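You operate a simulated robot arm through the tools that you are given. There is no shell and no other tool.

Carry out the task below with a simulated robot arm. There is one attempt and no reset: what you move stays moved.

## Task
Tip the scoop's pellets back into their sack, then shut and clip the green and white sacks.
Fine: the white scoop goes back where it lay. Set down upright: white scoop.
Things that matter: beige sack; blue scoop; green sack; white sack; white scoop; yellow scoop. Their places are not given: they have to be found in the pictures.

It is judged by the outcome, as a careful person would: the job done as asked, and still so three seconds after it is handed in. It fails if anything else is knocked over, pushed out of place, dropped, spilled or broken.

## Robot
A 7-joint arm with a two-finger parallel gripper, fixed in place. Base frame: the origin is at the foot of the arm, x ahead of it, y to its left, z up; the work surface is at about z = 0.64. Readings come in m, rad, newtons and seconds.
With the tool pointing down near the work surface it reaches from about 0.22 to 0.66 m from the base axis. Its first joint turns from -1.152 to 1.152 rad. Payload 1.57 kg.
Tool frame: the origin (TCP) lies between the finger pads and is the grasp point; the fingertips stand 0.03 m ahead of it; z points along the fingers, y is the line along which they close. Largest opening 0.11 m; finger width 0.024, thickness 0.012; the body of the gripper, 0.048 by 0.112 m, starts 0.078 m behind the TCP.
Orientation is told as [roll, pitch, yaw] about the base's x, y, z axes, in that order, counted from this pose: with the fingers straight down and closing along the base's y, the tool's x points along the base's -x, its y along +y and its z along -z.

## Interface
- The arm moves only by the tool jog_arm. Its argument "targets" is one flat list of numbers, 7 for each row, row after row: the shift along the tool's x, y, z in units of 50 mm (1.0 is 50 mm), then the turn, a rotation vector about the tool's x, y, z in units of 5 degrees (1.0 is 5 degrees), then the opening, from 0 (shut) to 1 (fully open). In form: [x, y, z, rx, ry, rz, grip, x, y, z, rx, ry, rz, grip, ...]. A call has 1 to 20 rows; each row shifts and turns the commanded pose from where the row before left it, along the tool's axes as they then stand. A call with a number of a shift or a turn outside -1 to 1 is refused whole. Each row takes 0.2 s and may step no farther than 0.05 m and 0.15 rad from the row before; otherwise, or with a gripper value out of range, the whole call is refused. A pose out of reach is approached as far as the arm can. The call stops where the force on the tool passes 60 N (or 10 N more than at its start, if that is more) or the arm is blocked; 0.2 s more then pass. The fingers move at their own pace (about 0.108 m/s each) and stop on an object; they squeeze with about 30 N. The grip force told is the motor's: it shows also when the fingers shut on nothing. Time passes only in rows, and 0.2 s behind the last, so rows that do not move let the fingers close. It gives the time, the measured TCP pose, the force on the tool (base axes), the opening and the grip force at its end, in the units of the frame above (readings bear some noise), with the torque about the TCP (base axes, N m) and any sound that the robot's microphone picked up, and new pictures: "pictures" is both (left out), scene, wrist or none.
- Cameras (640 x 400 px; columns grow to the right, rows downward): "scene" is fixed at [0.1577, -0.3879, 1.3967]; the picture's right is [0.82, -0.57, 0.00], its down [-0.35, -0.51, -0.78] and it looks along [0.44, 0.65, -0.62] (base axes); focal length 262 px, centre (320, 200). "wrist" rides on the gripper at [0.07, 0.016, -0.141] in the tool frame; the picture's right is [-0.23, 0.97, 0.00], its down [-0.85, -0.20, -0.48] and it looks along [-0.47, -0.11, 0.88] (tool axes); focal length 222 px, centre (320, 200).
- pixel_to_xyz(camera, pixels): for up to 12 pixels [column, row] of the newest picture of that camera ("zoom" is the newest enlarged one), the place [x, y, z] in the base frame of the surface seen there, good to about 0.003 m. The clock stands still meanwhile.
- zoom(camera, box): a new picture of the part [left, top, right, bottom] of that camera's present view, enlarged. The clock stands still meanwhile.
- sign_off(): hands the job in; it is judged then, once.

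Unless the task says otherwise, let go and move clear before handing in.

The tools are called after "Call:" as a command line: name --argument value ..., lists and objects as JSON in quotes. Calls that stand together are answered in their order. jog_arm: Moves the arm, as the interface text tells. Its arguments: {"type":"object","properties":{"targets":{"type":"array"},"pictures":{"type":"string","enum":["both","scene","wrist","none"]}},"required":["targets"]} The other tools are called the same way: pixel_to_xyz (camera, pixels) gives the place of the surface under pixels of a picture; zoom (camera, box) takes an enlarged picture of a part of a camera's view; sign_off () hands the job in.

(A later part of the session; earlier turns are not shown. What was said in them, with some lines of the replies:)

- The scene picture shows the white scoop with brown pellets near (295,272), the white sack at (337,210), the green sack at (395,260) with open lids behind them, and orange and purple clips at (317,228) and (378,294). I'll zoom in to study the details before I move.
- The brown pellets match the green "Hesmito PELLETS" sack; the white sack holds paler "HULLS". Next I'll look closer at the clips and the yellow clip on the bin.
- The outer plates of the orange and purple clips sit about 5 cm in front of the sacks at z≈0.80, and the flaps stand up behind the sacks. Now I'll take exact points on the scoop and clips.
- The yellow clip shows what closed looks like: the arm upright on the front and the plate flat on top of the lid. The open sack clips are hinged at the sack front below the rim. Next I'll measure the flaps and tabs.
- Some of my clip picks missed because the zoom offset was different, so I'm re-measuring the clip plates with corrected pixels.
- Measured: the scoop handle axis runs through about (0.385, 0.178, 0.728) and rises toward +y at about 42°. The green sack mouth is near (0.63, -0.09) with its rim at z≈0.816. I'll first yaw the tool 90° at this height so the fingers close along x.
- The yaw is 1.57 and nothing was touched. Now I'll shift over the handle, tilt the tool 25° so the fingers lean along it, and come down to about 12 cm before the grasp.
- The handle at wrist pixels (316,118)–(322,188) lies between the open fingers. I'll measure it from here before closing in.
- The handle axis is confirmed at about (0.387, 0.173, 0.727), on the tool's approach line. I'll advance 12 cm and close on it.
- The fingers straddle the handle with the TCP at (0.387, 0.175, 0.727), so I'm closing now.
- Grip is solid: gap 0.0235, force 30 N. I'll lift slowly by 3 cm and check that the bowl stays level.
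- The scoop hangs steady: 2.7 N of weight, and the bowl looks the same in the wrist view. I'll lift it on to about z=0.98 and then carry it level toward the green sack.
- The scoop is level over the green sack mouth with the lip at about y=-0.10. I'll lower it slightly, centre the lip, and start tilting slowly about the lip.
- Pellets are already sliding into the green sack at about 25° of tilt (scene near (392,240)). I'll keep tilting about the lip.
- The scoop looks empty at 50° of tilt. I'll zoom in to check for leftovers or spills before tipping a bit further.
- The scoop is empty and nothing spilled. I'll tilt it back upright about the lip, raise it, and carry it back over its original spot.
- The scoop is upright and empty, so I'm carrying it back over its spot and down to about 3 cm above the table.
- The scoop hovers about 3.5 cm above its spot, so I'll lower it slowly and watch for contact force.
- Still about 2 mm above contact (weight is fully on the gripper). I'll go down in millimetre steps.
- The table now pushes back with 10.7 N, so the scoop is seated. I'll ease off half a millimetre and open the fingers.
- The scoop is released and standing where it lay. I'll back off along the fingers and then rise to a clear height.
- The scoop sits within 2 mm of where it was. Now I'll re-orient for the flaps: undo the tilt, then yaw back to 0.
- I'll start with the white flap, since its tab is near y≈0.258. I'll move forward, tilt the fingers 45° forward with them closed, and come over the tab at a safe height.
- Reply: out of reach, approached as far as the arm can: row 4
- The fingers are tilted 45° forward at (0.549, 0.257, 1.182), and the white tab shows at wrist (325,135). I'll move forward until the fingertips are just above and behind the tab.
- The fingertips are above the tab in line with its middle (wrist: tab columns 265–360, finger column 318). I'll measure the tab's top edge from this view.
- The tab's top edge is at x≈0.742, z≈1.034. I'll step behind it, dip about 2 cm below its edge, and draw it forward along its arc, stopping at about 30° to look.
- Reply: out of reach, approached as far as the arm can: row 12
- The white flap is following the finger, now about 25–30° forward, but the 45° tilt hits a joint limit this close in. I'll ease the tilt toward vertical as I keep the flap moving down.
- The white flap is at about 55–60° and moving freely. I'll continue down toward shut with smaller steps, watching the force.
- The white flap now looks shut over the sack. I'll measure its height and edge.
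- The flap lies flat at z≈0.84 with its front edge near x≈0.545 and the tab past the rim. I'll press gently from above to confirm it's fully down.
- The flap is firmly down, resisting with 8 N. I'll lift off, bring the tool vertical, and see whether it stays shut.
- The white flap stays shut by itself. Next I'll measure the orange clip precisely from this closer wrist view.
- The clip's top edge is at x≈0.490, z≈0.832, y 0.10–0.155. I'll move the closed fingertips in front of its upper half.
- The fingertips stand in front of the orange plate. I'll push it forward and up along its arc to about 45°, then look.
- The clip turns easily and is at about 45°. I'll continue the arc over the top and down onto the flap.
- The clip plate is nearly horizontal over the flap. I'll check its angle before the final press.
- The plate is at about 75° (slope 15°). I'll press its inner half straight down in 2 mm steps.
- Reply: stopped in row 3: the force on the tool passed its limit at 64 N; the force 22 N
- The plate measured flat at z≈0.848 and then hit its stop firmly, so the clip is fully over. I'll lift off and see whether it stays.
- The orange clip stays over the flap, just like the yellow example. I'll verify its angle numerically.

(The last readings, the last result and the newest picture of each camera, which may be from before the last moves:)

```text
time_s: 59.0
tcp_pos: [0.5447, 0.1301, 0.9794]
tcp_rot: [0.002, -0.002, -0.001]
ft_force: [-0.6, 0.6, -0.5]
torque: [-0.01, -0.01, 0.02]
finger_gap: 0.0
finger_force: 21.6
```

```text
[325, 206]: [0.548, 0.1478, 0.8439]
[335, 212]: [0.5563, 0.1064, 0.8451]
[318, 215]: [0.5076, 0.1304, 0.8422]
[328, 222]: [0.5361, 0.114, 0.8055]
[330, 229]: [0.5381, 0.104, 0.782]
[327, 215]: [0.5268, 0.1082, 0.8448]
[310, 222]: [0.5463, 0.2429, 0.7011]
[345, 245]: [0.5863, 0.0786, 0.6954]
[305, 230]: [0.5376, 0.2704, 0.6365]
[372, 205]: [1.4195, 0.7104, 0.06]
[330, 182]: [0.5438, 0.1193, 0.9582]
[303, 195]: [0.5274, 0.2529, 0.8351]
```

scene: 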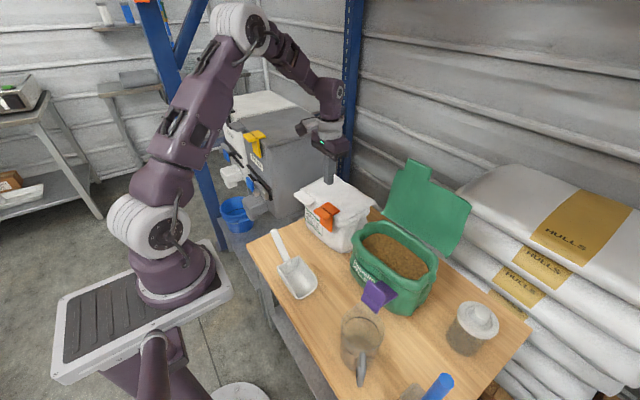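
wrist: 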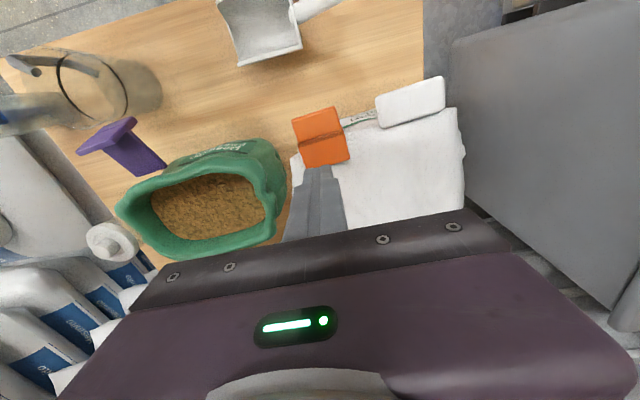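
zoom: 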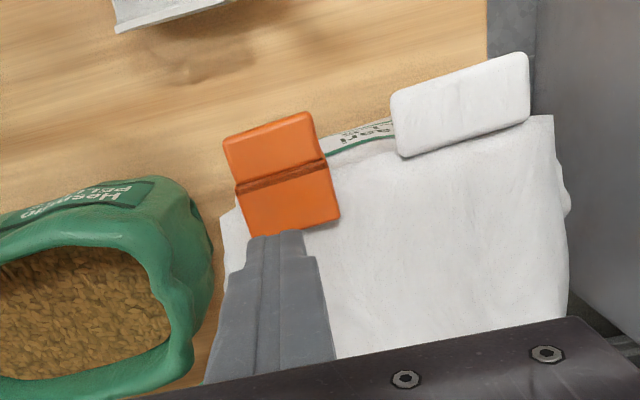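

The orange clip plate is flat at z≈0.848 over the flap at 0.836: the white sack is shut and clipped. Now for the green sack: rise, centre on y≈-0.032, tilt 35°, and come over the tab.

Call:
jog_arm --targets '[0.1, -0.648, -0.68, 0, 0, 0, 0, 0.1, -0.648, -0.68, 0, 0, 0, 0, 0.1, -0.648, -0.68, 0, 0, 0, 0, 0.1, -0.648, -0.68, 0, 0, 0, 0, 0.1, -0.648, -0.68, 0, 0, 0, 0, 0, 0, 0, 0, -1, 0, 0, 0, 0, 0, 0, -1, 0, 0, 0, 0, 0, 0, -1, 0, 0, 0, 0, 0, 0, -1, 0, 0, 0, 0, 0, 0, -1, 0, 0, 0, 0, 0, 0, -1, 0, 0, 0, 0, 0, 0, -1, 0, 0, 0, 0, 0, 0, 0, 0, 0]' --pictures "none"

Call:
jog_arm --targets '[-0.6224, 0, 0.68, 0, 0, 0, 0, -0.6224, 0, 0.68, 0, 0, 0, 0, -0.6224, 0, 0.68, 0, 0, 0, 0, -0.6224, 0, 0.68, 0, 0, 0, 0, -0.6224, 0, 0.68, 0, 0, 0, 0, 0, 0, 0, 0, 0, 0, 0]' --pictures "both"

```text
time_s: 61.9
tcp_pos: [0.5194, -0.0315, 1.1519]
tcp_rot: [0.002, -0.614, -0.001]
ft_force: [-0.2, -0.1, 0.5]
torque: [0.02, -0.01, 0.01]
finger_gap: 0.0001
finger_force: 21.5
```

```text
time_s: 63.2
tcp_pos: [0.7458, -0.0333, 1.1002]
tcp_rot: [0.0, -0.612, -0.003]
ft_force: [0.2, 0.3, 0.8]
torque: [-0.01, 0.02, -0.04]
finger_gap: 0.0001
finger_force: 21.4
```

scene: 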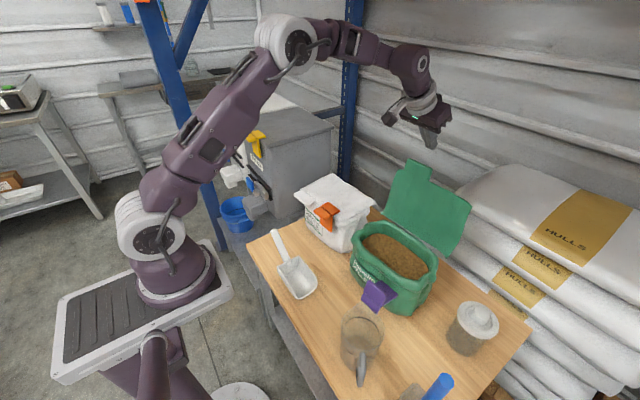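
wrist: 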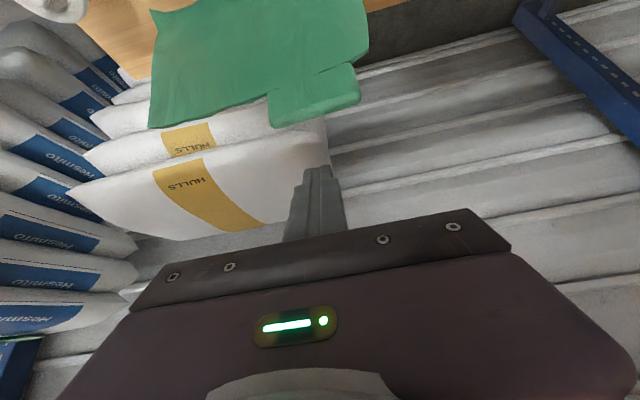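

The green tab shows at wrist (275–360, 65–120), with the finger in line. I'll measure its top edge and the stack behind it.

Call:
pixel_to_xyz --camera "wrist" --pixels '[[280, 120], [300, 117], [325, 110], [350, 102], [315, 90], [310, 140], [300, 160], [290, 185], [200, 100], [280, 200], [330, 180], [260, 160]]'

```text
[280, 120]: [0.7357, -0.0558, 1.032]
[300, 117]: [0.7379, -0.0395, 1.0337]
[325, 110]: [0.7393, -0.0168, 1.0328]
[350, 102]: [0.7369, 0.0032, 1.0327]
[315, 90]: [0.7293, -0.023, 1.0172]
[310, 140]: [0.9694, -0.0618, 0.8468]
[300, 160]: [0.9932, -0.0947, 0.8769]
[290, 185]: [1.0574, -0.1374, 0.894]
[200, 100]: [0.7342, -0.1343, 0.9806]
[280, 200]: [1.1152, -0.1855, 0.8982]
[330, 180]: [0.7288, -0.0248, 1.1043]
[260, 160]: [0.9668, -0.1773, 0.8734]
```

The tab's top edge is at x≈0.738, z≈1.033, and the stack behind is well clear (x>0.95). I'll hook behind it and draw it forward, easing the tilt as I go.

Call:
jog_arm --targets '[-0.426, 0.06, 0.298, 0, 0, 0, 0, 0.325, 0, 0.463, 0, 0, 0, 0, 0.325, 0, 0.463, 0, 0, 0, 0, 0, 0, 0, 0, 0, 0, 0, 0.302, 0, -0.208, 0, 0, 0, 0, 0.302, 0, -0.208, 0, 0, 0, 0, 0.302, 0, -0.208, 0, 0, 0, 0, 0.307, 0, -0.179, 0, 0, 0, 0, 0.307, 0, -0.179, 0, 0, 0, 0, 0.536, 0, -0.07, 0, 0.5, 0, 0, 0.536, 0, -0.07, 0, 0.5, 0, 0, 0.27, 0, -0.027, 0, 0.5, 0, 0, 0.27, 0, -0.027, 0, 0.5, 0, 0]' --pictures "both"

Call:
zoom --camera "scene" --box '[300, 100, 500, 300]'

```text
time_s: 66.0
tcp_pos: [0.6075, -0.0281, 1.0062]
tcp_rot: [0.001, -0.437, 0.0]
ft_force: [0.2, 0.7, -0.2]
torque: [0.01, -0.02, -0.03]
finger_gap: 0.0001
finger_force: 21.2
```

scene: 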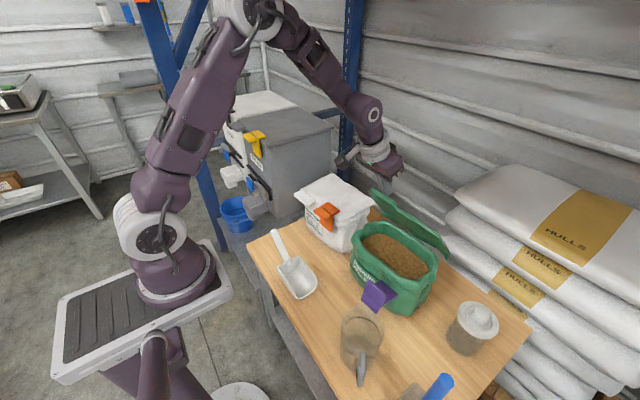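
wrist: 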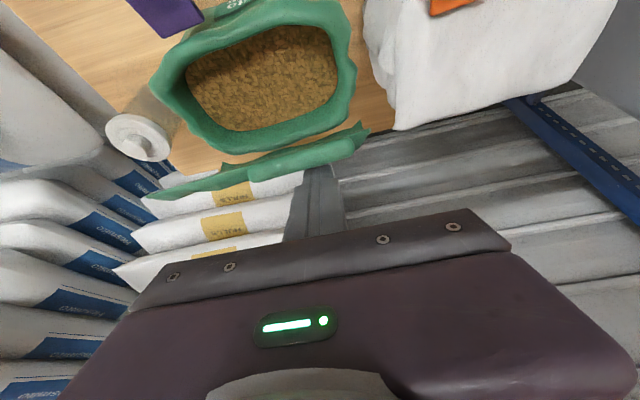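

```text
2.00 times, centred on (400, 200) of scene
```

zoom: 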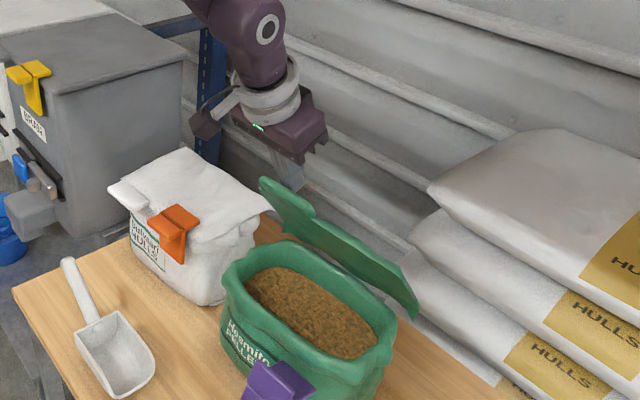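

The green flap is following at about 40–45°. I'll continue down to nearly shut.

Call:
jog_arm --targets '[0.268, 0, 0.052, 0, 0.5, 0, 0, 0.268, 0, 0.052, 0, 0.5, 0, 0, 0.187, 0, 0.207, 0, 0.5, 0, 0, 0.187, 0, 0.207, 0, 0.5, 0, 0, 0.113, 0, 0.244, 0, 0.5, 0, 0, 0.113, 0, 0.244, 0, 0.5, 0, 0, 0.111, 0, 0.233, 0, 0, 0, 0, 0.111, 0, 0.233, 0, 0, 0, 0, 0.064, 0, 0.242, 0, 0, 0, 0, 0.064, 0, 0.242, 0, 0, 0, 0]' --pictures "both"

Call:
zoom --camera "scene" --box '[300, 150, 480, 330]'

```text
time_s: 68.2
tcp_pos: [0.5592, -0.0295, 0.8894]
tcp_rot: [0.004, -0.174, -0.003]
ft_force: [-0.4, -0.2, 0.3]
torque: [0.03, -0.02, 0.0]
finger_gap: 0.0002
finger_force: 21.4
```

scene: 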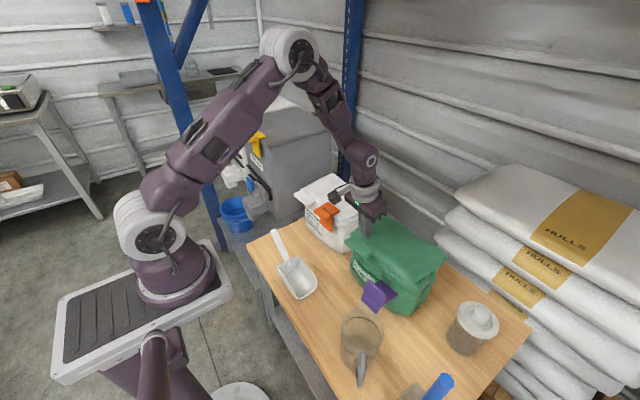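
wrist: 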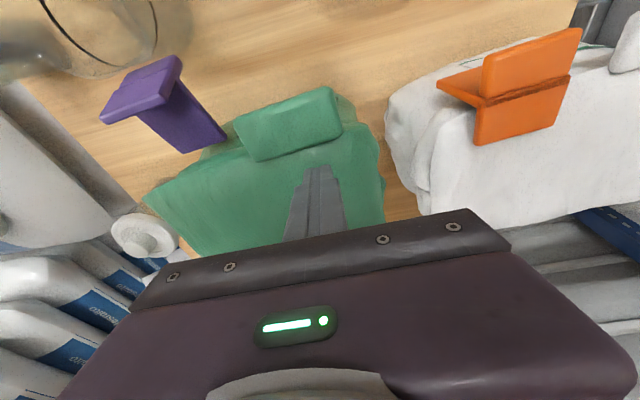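

```text
2.22 times, centred on (390, 240) of scene
```

zoom: 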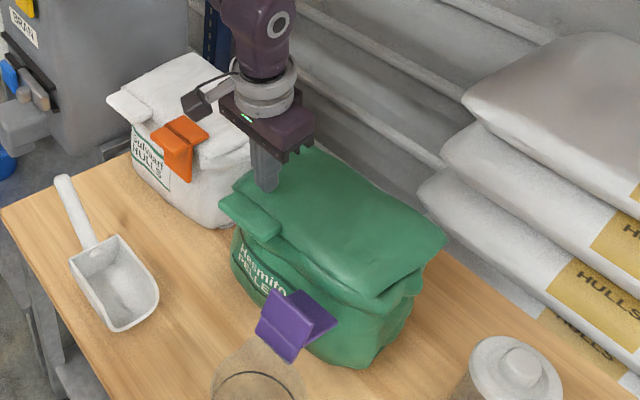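

The green flap looks shut. I'll press gently from above to confirm.

Call:
jog_arm --targets '[0.017, 0, 0.1, 0, 0, 0, 0, 0.017, 0, 0.1, 0, 0, 0, 0, 0.017, 0, 0.1, 0, 0, 0, 0, 0.008, 0, 0.05, 0, 0, 0, 0, 0, 0, 0, 0, 0, 0, 0]' --pictures "none"

```text
time_s: 69.5
tcp_pos: [0.5594, -0.0291, 0.8706]
tcp_rot: [0.001, -0.175, -0.001]
ft_force: [1.0, 1.0, 0.6]
torque: [0.0, -0.01, -0.01]
finger_gap: 0.0002
finger_force: 21.3
```

Call:
jog_arm --targets '[0.006, 0, 0.04, 0, 0, 0, 0, 0.006, 0, 0.035, 0, 0, 0, 0, 0, 0, 0, 0, 0, 0, 0]' --pictures "none"

```text
time_s: 70.2
tcp_pos: [0.5598, -0.0283, 0.8679]
tcp_rot: [0.0, -0.174, 0.001]
ft_force: [0.3, -0.9, -0.2]
torque: [-0.05, -0.03, 0.04]
finger_gap: 0.0
finger_force: 21.6
```

Call:
jog_arm --targets '[0.006, 0, 0.03, 0, 0, 0, 0, 0.003, 0, 0.02, 0, 0, 0, 0, 0, 0, 0, 0, 0, 0, 0]' --pictures "wrist"

```text
time_s: 71.0
tcp_pos: [0.5594, -0.029, 0.8661]
tcp_rot: [0.0, -0.18, -0.001]
ft_force: [1.7, 1.9, 13.7]
torque: [0.08, 0.04, -0.1]
finger_gap: 0.0
finger_force: 20.9
```

wrist: 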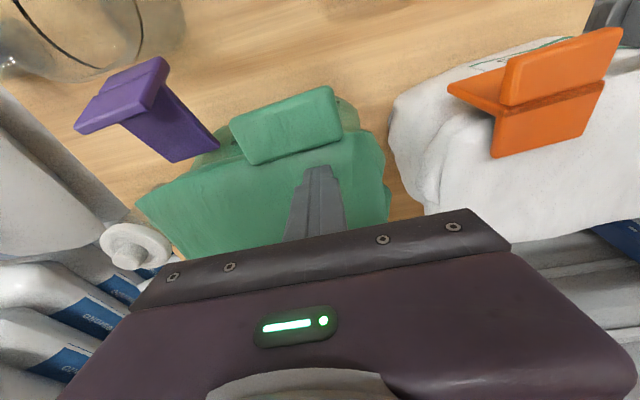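

The green flap is firmly down (13.7 N). I'll lift off, go vertical, and look at the purple clip.

Call:
jog_arm --targets '[-0.087, 0, -0.49, 0, 0, 0, 0, -0.087, 0, -0.49, 0, 0, 0, 0, -0.087, 0, -0.49, 0, 0, 0, 0, 0, 0, 0, 0, 1, 0, 0, 0, 0, 0, 0, 1, 0, 0, 0, 0, 0, 0, 0, 0, 0]' --pictures "both"

Call:
zoom --camera "scene" --box '[320, 200, 460, 350]'

Call:
zoom --camera "wrist" --box '[40, 20, 360, 220]'

```text
time_s: 72.5
tcp_pos: [0.5584, -0.0297, 0.9407]
tcp_rot: [0.001, -0.001, -0.001]
ft_force: [-0.1, 0.2, 0.0]
torque: [0.04, 0.01, -0.03]
finger_gap: 0.0
finger_force: 21.6
```

scene: 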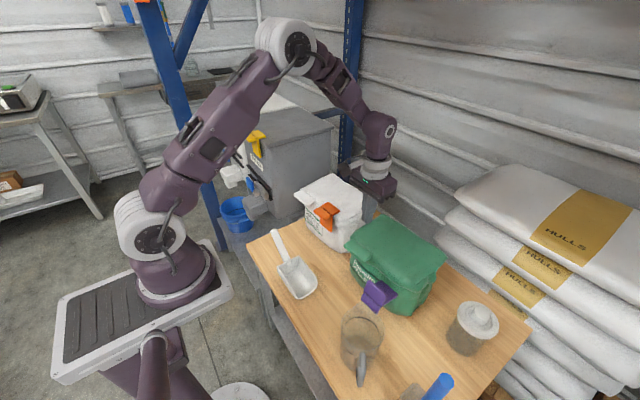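
wrist: 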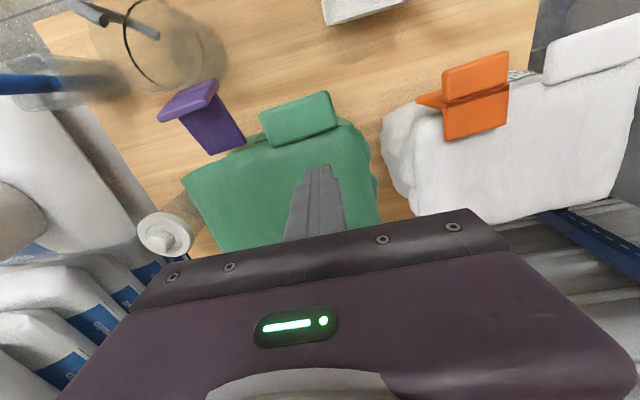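

```text
2.67 times, centred on (390, 275) of scene
```

zoom: 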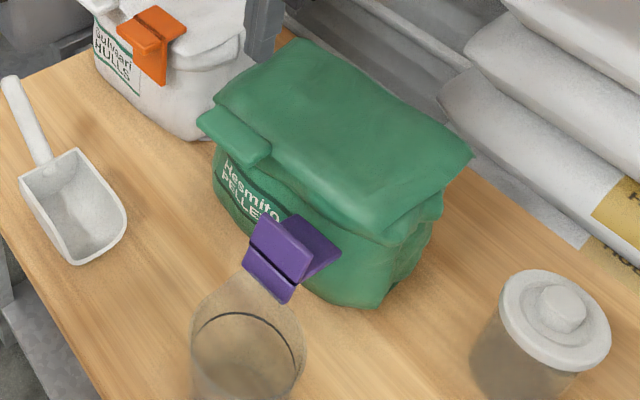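

```text
2.00 times, centred on (200, 120) of wrist
```

zoom: 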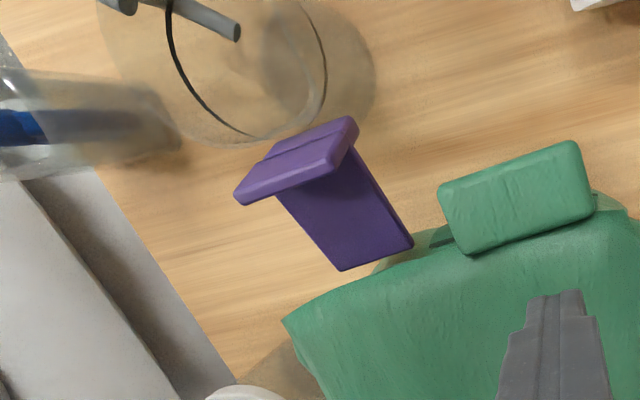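

The green flap stays shut. Now I'll measure the purple clip and the jug next to it, since the fingertips will pass over the jug.

Call:
pixel_to_xyz --camera "wrist" --pixels '[[165, 117], [190, 107], [212, 97], [180, 100], [214, 82], [190, 88], [200, 120], [215, 150], [242, 142], [225, 130], [195, 95], [172, 112]]'

Call:
pixel_to_xyz --camera "wrist" --pixels '[[180, 85], [150, 80], [125, 40], [200, 60], [225, 50], [160, 15], [130, 70], [165, 91], [205, 75], [192, 30], [217, 30], [140, 20]]'

Call:
pixel_to_xyz --camera "scene" --pixels '[[350, 308], [362, 304], [343, 322], [380, 330], [355, 312], [370, 312], [377, 322], [345, 340], [365, 350], [360, 320], [341, 330], [361, 360]]'

```text
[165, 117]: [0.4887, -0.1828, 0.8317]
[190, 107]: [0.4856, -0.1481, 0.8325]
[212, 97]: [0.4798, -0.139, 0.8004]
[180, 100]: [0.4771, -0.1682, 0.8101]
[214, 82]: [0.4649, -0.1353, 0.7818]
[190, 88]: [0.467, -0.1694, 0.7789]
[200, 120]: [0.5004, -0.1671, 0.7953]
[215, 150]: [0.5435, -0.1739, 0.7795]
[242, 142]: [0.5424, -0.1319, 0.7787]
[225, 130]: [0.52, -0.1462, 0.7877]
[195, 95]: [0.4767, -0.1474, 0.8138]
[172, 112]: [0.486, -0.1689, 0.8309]
```

```text
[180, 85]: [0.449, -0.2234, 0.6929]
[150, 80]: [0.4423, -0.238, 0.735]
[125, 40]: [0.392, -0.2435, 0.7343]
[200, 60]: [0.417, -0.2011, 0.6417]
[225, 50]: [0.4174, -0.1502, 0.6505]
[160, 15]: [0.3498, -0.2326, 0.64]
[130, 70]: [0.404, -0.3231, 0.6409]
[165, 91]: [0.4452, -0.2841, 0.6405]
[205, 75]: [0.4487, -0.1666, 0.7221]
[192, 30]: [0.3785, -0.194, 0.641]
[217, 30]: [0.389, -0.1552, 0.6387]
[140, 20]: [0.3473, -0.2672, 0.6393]
```

```text
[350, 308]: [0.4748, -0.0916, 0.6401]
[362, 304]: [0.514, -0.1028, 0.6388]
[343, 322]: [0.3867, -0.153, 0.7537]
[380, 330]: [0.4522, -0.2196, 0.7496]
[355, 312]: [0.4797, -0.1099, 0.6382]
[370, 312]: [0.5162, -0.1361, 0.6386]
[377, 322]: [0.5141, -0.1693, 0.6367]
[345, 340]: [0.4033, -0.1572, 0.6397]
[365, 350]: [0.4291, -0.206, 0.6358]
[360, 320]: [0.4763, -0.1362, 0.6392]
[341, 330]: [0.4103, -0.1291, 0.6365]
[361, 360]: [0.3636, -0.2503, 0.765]
```

The jug rim tops out near z≈0.75, so fingertips at z≈0.82 clear it. The purple plate spans y -0.135 to -0.19 with its top at z≈0.832, so I'll move in front of it.

Call:
jog_arm --targets '[0.542, -0.6565, 0, 0, 0, 0, 0, 0.542, -0.6565, 0, 0, 0, 0, 0, 0.542, -0.6565, 0, 0, 0, 0, 0, 0.542, -0.6565, 0, 0, 0, 0, 0, 0, 0, 0.6, 0, 0, 0, 0, 0, 0, 0.6, 0, 0, 0, 0, 0, 0, 0.61, 0, 0, 0, 0, 0, 0, 0, 0, 0, 0, 0]' --pictures "both"

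Call:
zoom --camera "scene" --box '[320, 200, 460, 350]'

```text
time_s: 74.2
tcp_pos: [0.4524, -0.1592, 0.8468]
tcp_rot: [0.002, -0.004, -0.001]
ft_force: [0.0, -0.6, 0.2]
torque: [0.0, -0.04, -0.01]
finger_gap: 0.0
finger_force: 21.5
```

scene: 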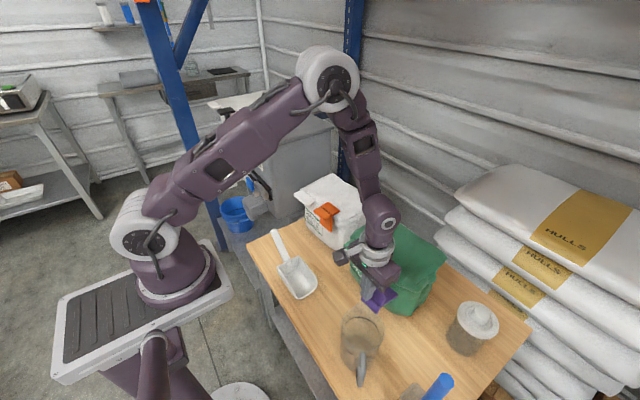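
wrist: 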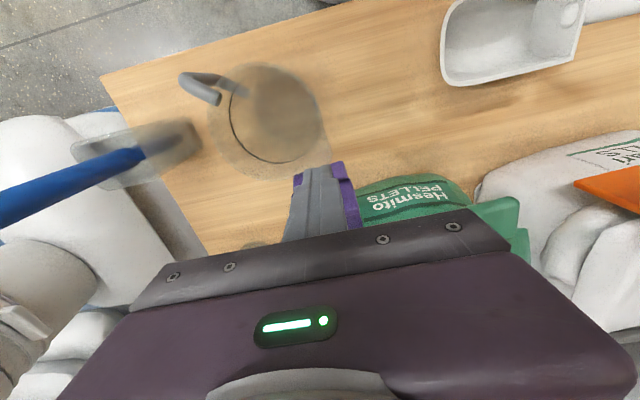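

```text
2.67 times, centred on (390, 275) of scene
```

zoom: 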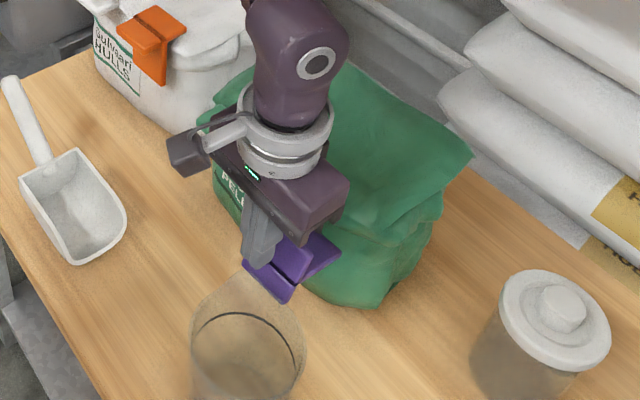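

Call:
jog_arm --targets '[0, 0, 0, 0, 0, 0, 0]' --pictures "none"

```text
time_s: 74.7
tcp_pos: [0.4521, -0.1596, 0.8469]
tcp_rot: [0.001, 0.0, 0.0]
ft_force: [0.2, -0.6, 0.6]
torque: [0.04, -0.01, 0.01]
finger_gap: 0.0
finger_force: 21.0
```

The tool is at z=0.847, about 3 mm low, so I'll correct for that and repeat the push that worked on the orange clip, up to 45°.

Call:
jog_arm --targets '[-0.185, 0, -0.05, 0, 0, 0, 0, -0.2, 0, 0, 0, 0, 0, 0, -0.074, 0, -0.093, 0, 0, 0, 0, -0.074, 0, -0.093, 0, 0, 0, 0, -0.1, 0, -0.088, 0, 0, 0, 0, -0.1, 0, -0.088, 0, 0, 0, 0, -0.113, 0, -0.069, 0, 0, 0, 0, -0.113, 0, -0.069, 0, 0, 0, 0]' --pictures "both"

Call:
zoom --camera "scene" --box '[320, 200, 460, 350]'

```text
time_s: 76.5
tcp_pos: [0.5005, -0.1608, 0.876]
tcp_rot: [0.002, -0.003, 0.001]
ft_force: [0.7, 0.0, -0.4]
torque: [0.01, -0.02, 0.02]
finger_gap: 0.0001
finger_force: 21.3
```

scene: 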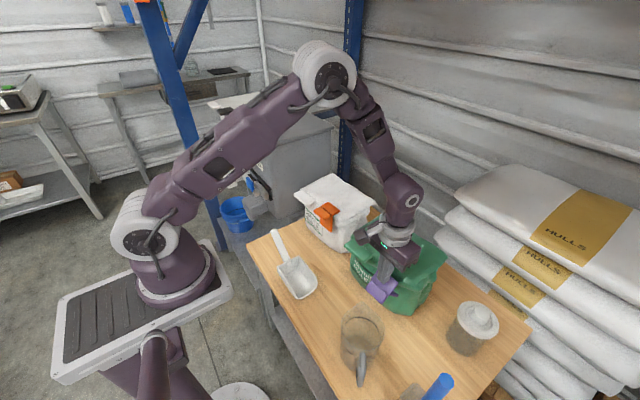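
wrist: 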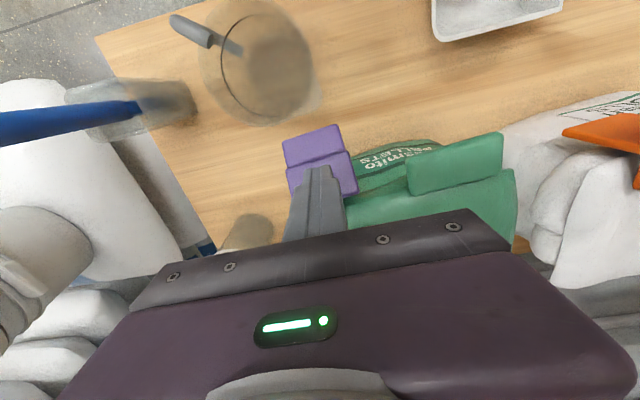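

```text
2.67 times, centred on (390, 275) of scene
```

zoom: 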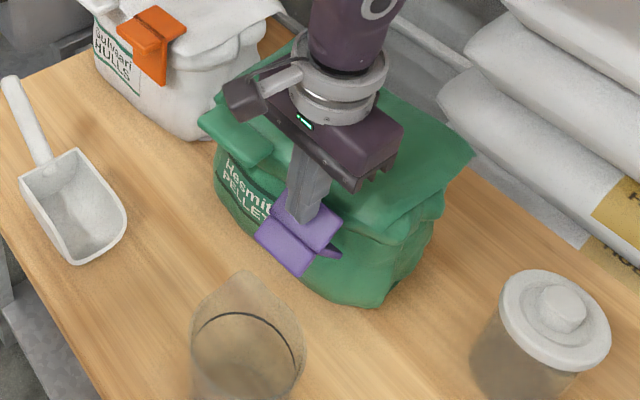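

The purple clip is turning over smoothly at about 45°. I'll continue the same arc over the top.

Call:
jog_arm --targets '[-0.123, 0, -0.04, 0, 0, 0, 0, -0.123, 0, -0.04, 0, 0, 0, 0, -0.13, 0, -0.02, 0, 0, 0, 0, -0.13, 0, -0.02, 0, 0, 0, 0, -0.132, 0, 0, 0, 0, 0, 0, -0.132, 0, 0.01, 0, 0, 0, 0, -0.11, 0, 0.03, 0, 0, 0, 0]' --pictures "both"

Call:
pixel_to_xyz --camera "wrist" --pixels '[[285, 118], [330, 105], [292, 145], [340, 130], [298, 165], [350, 150], [350, 175], [310, 125], [345, 180], [300, 155], [400, 180], [300, 180]]'

Call:
zoom --camera "scene" --box '[320, 200, 460, 350]'

```text
time_s: 78.0
tcp_pos: [0.5433, -0.1595, 0.8807]
tcp_rot: [0.002, 0.0, 0.0]
ft_force: [-0.5, -0.5, 0.2]
torque: [-0.02, 0.0, -0.02]
finger_gap: 0.0
finger_force: 21.1
```

scene: 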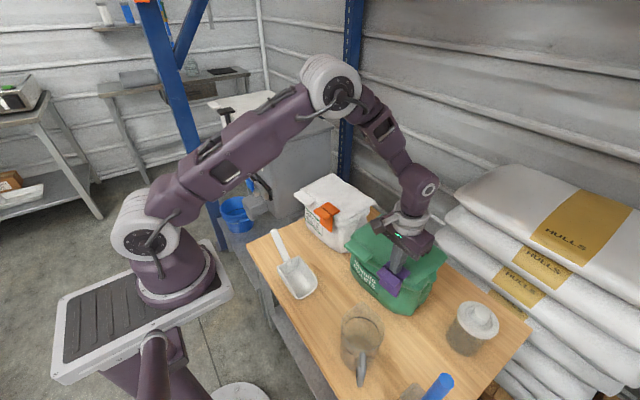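
wrist: 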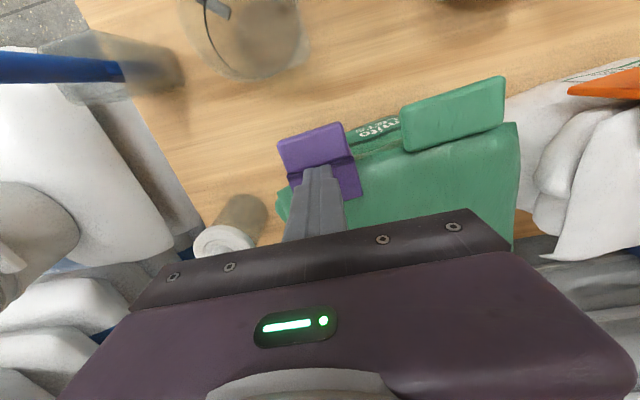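

```text
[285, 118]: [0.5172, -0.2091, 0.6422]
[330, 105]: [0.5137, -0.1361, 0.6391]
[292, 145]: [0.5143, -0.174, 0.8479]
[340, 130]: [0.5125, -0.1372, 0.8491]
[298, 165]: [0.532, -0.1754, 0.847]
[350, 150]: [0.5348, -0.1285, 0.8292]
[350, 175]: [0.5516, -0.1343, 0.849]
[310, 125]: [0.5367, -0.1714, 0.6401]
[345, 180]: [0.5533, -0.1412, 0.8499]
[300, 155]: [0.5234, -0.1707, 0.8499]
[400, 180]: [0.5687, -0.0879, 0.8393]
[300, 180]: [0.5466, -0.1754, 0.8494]
```

```text
2.67 times, centred on (390, 275) of scene
```

zoom: 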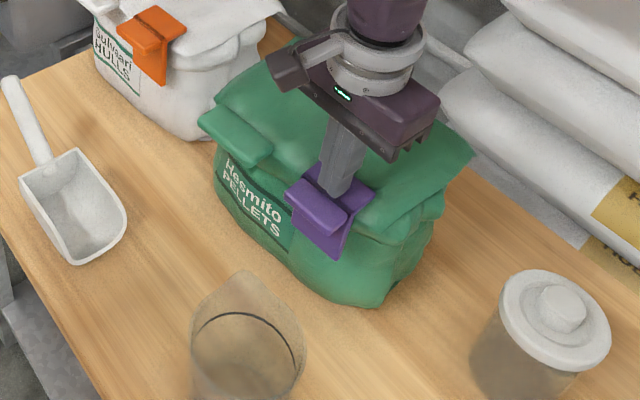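

The purple plate already measures flat at z≈0.849. I'll press it down gently in millimetre steps to make sure it's fully seated.

Call:
jog_arm --targets '[0, 0, 0.03, 0, 0, 0, 0, 0, 0, 0.02, 0, 0, 0, 0, 0, 0, 0, 0, 0, 0, 0]' --pictures "none"

```text
time_s: 78.8
tcp_pos: [0.5424, -0.1602, 0.8793]
tcp_rot: [0.003, -0.001, 0.0]
ft_force: [1.0, 0.7, 0.6]
torque: [-0.03, 0.03, -0.01]
finger_gap: 0.0002
finger_force: 21.2
```

Call:
jog_arm --targets '[0, 0, 0.02, 0, 0, 0, 0, 0, 0, 0, 0, 0, 0, 0]' --pictures "none"

```text
time_s: 79.5
tcp_pos: [0.5427, -0.1597, 0.8768]
tcp_rot: [0.002, -0.001, 0.0]
ft_force: [0.5, 1.2, 0.6]
torque: [0.0, 0.0, 0.02]
finger_gap: 0.0002
finger_force: 21.3
```

Call:
jog_arm --targets '[0, 0, 0.02, 0, 0, 0, 0, 0, 0, 0, 0, 0, 0, 0]' --pictures "none"

```text
time_s: 80.0
tcp_pos: [0.5425, -0.1597, 0.8761]
tcp_rot: [0.0, -0.003, 0.0]
ft_force: [0.4, 2.1, 26.8]
torque: [0.05, 0.09, -0.05]
finger_gap: 0.0
finger_force: 21.5
```

The plate is seated with 27 N of resistance. I'll lift straight up and check that everything stays put.

Call:
jog_arm --targets '[0, 0, -0.05, 0, 0, 0, 0, 0, 0, -0.4, 0, 0, 0, 0, 0, 0, -0.8, 0, 0, 0, 0, 0, 0, -0.8, 0, 0, 0, 0, 0, 0, -0.8, 0, 0, 0, 0, 0.6, 0.6, -0.5, 0, 0, 0, 0, 0.6, 0.6, -0.5, 0, 0, 0, 0, 0.6, 0.6, -0.5, 0, 0, 0, 0, 0, 0, 0, 0, 0, 0, 0]' --pictures "both"

Call:
zoom --camera "scene" --box '[320, 200, 460, 350]'

Call:
zoom --camera "scene" --box '[250, 160, 450, 310]'

Call:
zoom --camera "wrist" --box '[100, 20, 500, 260]'

```text
time_s: 82.0
tcp_pos: [0.4517, -0.07, 1.0967]
tcp_rot: [0.0, -0.001, -0.001]
ft_force: [0.4, 0.2, 0.1]
torque: [-0.01, -0.04, -0.01]
finger_gap: 0.0
finger_force: 21.9
```

scene: 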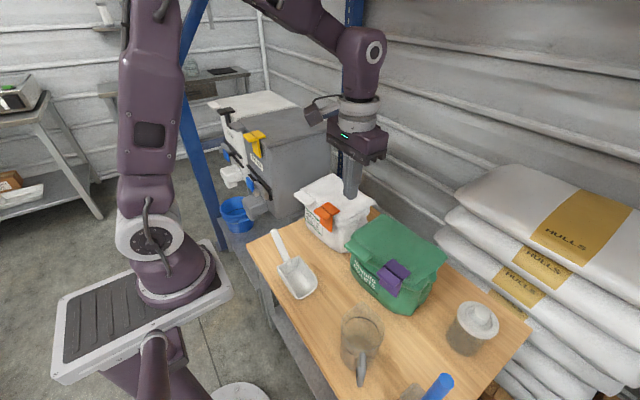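
wrist: 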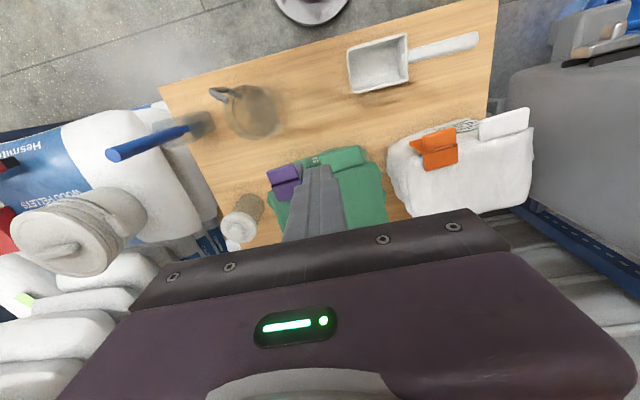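

```text
2.67 times, centred on (390, 275) of scene
```

zoom: 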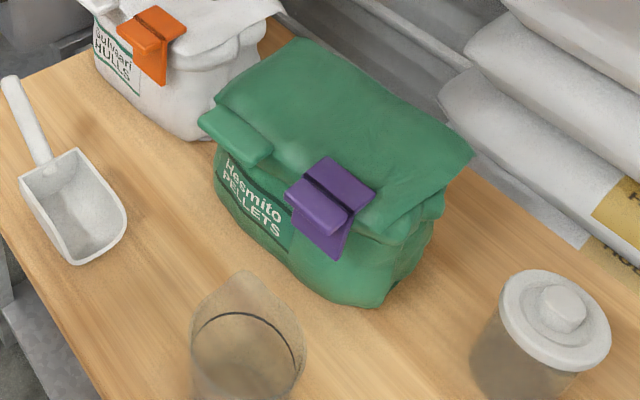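

```text
2.67 times, centred on (350, 235) of scene
```

zoom: 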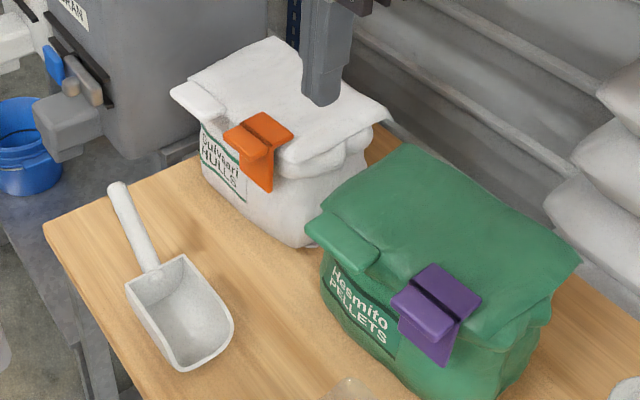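

```text
1.60 times, centred on (300, 140) of wrist
```

zoom: 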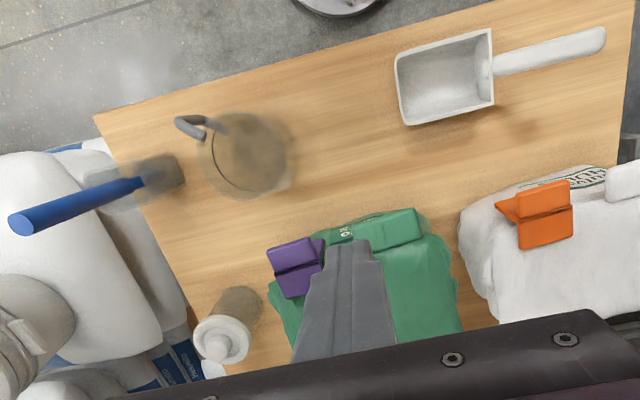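

Both sacks look shut and clipped, and the scoop, jug, jar and blue scoop look unmoved. I'll do a last numeric check of both clips and the scoop.

Call:
pixel_to_xyz --camera "scene" --pixels '[[325, 206], [335, 212], [318, 215], [326, 217], [397, 262], [406, 271], [383, 271], [394, 280], [316.2, 281.5], [296.5, 298], [274.5, 232.5], [278.2, 267.2]]'

Call:
jog_arm --targets '[0.5, 0.5, -0.5, 0, 0, 0, 0.2, 0, 0, 0, 0, 0, 0, 0.3, 0, 0, 0, 0, 0, 0, 0.3, 0, 0, 0, 0, 0, 0, 0.3, 0, 0, 0, 0, 0, 0, 0.3, 0, 0, 0, 0, 0, 0, 0.3]' --pictures "both"

Call:
zoom --camera "scene" --box '[250, 160, 490, 400]'

```text
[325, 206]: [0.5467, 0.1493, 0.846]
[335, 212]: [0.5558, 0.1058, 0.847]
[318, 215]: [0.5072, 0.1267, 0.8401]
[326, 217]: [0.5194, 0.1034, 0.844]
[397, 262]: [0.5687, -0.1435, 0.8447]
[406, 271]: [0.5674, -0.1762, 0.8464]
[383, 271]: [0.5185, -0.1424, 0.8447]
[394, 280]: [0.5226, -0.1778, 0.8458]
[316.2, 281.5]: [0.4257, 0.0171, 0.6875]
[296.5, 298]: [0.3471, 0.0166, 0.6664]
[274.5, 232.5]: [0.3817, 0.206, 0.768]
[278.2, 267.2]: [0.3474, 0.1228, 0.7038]
```

```text
time_s: 83.5
tcp_pos: [0.4264, -0.0464, 1.1203]
tcp_rot: [0.002, 0.0, -0.001]
ft_force: [-0.2, -0.6, 0.1]
torque: [0.01, -0.02, 0.01]
finger_gap: 0.0327
finger_force: 0.1
```

scene: 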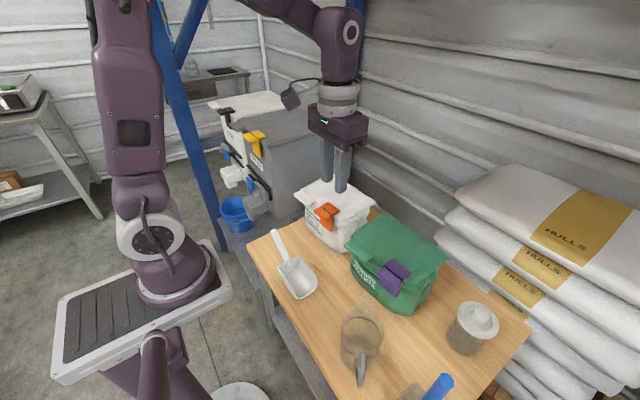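
wrist: 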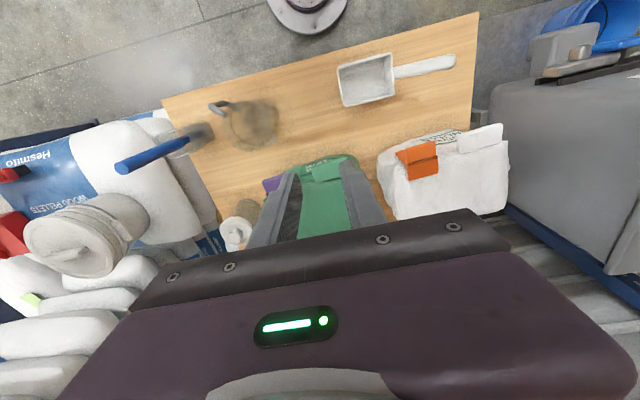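

```text
1.67 times, centred on (370, 280) of scene
```

zoom: 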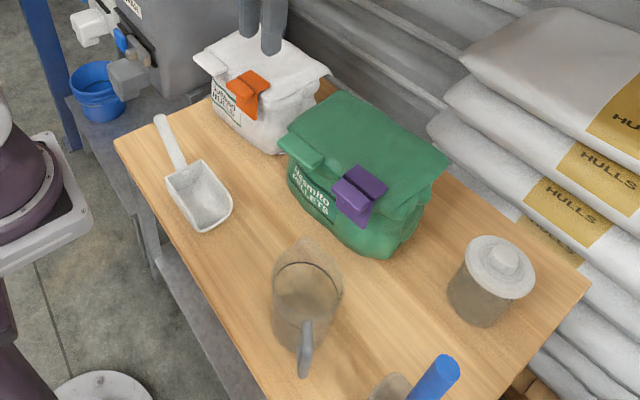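

The purple plate is flat at 0.845, and the orange reads nearly flat within noise. I'll double-check the orange one with a closer look from both cameras.

Call:
zoom --camera "scene" --box '[300, 190, 348, 240]'

Call:
pixel_to_xyz --camera "wrist" --pixels '[[405, 155], [420, 150], [432, 147], [410, 160], [435, 155], [412, 168], [425, 166], [435, 163], [415, 175], [433, 172], [422, 158], [428, 170]]'

Call:
pixel_to_xyz --camera "scene" --pixels '[[320, 209], [324, 212], [328, 214], [318, 212], [322, 215], [326, 204.5], [330, 207], [334, 210], [329, 211], [338, 209], [317, 213], [332, 213]]'

```text
8.00 times, centred on (324, 215) of scene
```

zoom: 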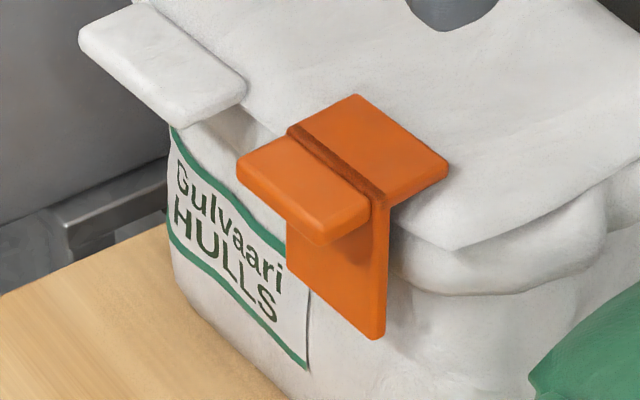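

```text
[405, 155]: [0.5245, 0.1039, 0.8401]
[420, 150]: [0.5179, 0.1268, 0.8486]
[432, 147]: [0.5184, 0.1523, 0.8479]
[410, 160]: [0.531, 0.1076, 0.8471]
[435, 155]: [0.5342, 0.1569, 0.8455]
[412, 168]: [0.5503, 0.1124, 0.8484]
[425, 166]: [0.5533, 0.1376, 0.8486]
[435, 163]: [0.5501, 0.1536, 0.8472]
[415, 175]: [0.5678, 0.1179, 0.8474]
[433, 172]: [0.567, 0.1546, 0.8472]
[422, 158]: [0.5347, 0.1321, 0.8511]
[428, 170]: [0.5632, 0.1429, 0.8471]
```

```text
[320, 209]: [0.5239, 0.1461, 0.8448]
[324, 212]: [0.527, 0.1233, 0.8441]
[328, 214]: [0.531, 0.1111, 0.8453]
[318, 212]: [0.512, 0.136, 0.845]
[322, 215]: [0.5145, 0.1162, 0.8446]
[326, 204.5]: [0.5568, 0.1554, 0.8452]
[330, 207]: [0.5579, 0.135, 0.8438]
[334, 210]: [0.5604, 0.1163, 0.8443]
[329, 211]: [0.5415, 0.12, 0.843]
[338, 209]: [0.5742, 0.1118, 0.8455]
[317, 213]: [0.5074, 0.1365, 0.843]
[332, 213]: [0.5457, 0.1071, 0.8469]
```

Both clip plates are flat over the shut flaps: the orange is 0.844–0.845 all over and the purple is 0.845–0.846. The scoop is empty, upright and back in its place, nothing is spilled or displaced, and the arm is clear, so I'm handing the job in.

Call:
sign_off

```text
The job is handed in.
```

The job is done and handed in. The pellets are back in their sack, and the green and white sacks are both shut and clipped.

- **Pellets:** The scoop's brown pellets matched the green "Hesmito PELLETS" sack, so I poured them in there. The scoop came out empty, and I saw nothing spilled.
- **White scoop:** It is back upright, with every point I re-measured within about 5 mm of where it started.
- **White sack:** The flap is down, and the orange clip is folded flat over it.
- **Green sack:** The flap is down, and the purple clip is folded flat over it.

I heard no click from either clip. I judged them closed because both plates lie flat, pressed firmly against their stops and stayed put after I let go. While I pressed the orange clip home, the force reached 64 N and the arm stopped itself. Nothing had visibly moved afterwards.

The jug, jar and blue scoop look untouched, and the arm is clear of the table. I didn't spot a yellow scoop or beige sack in the pictures, and the job didn't need either.
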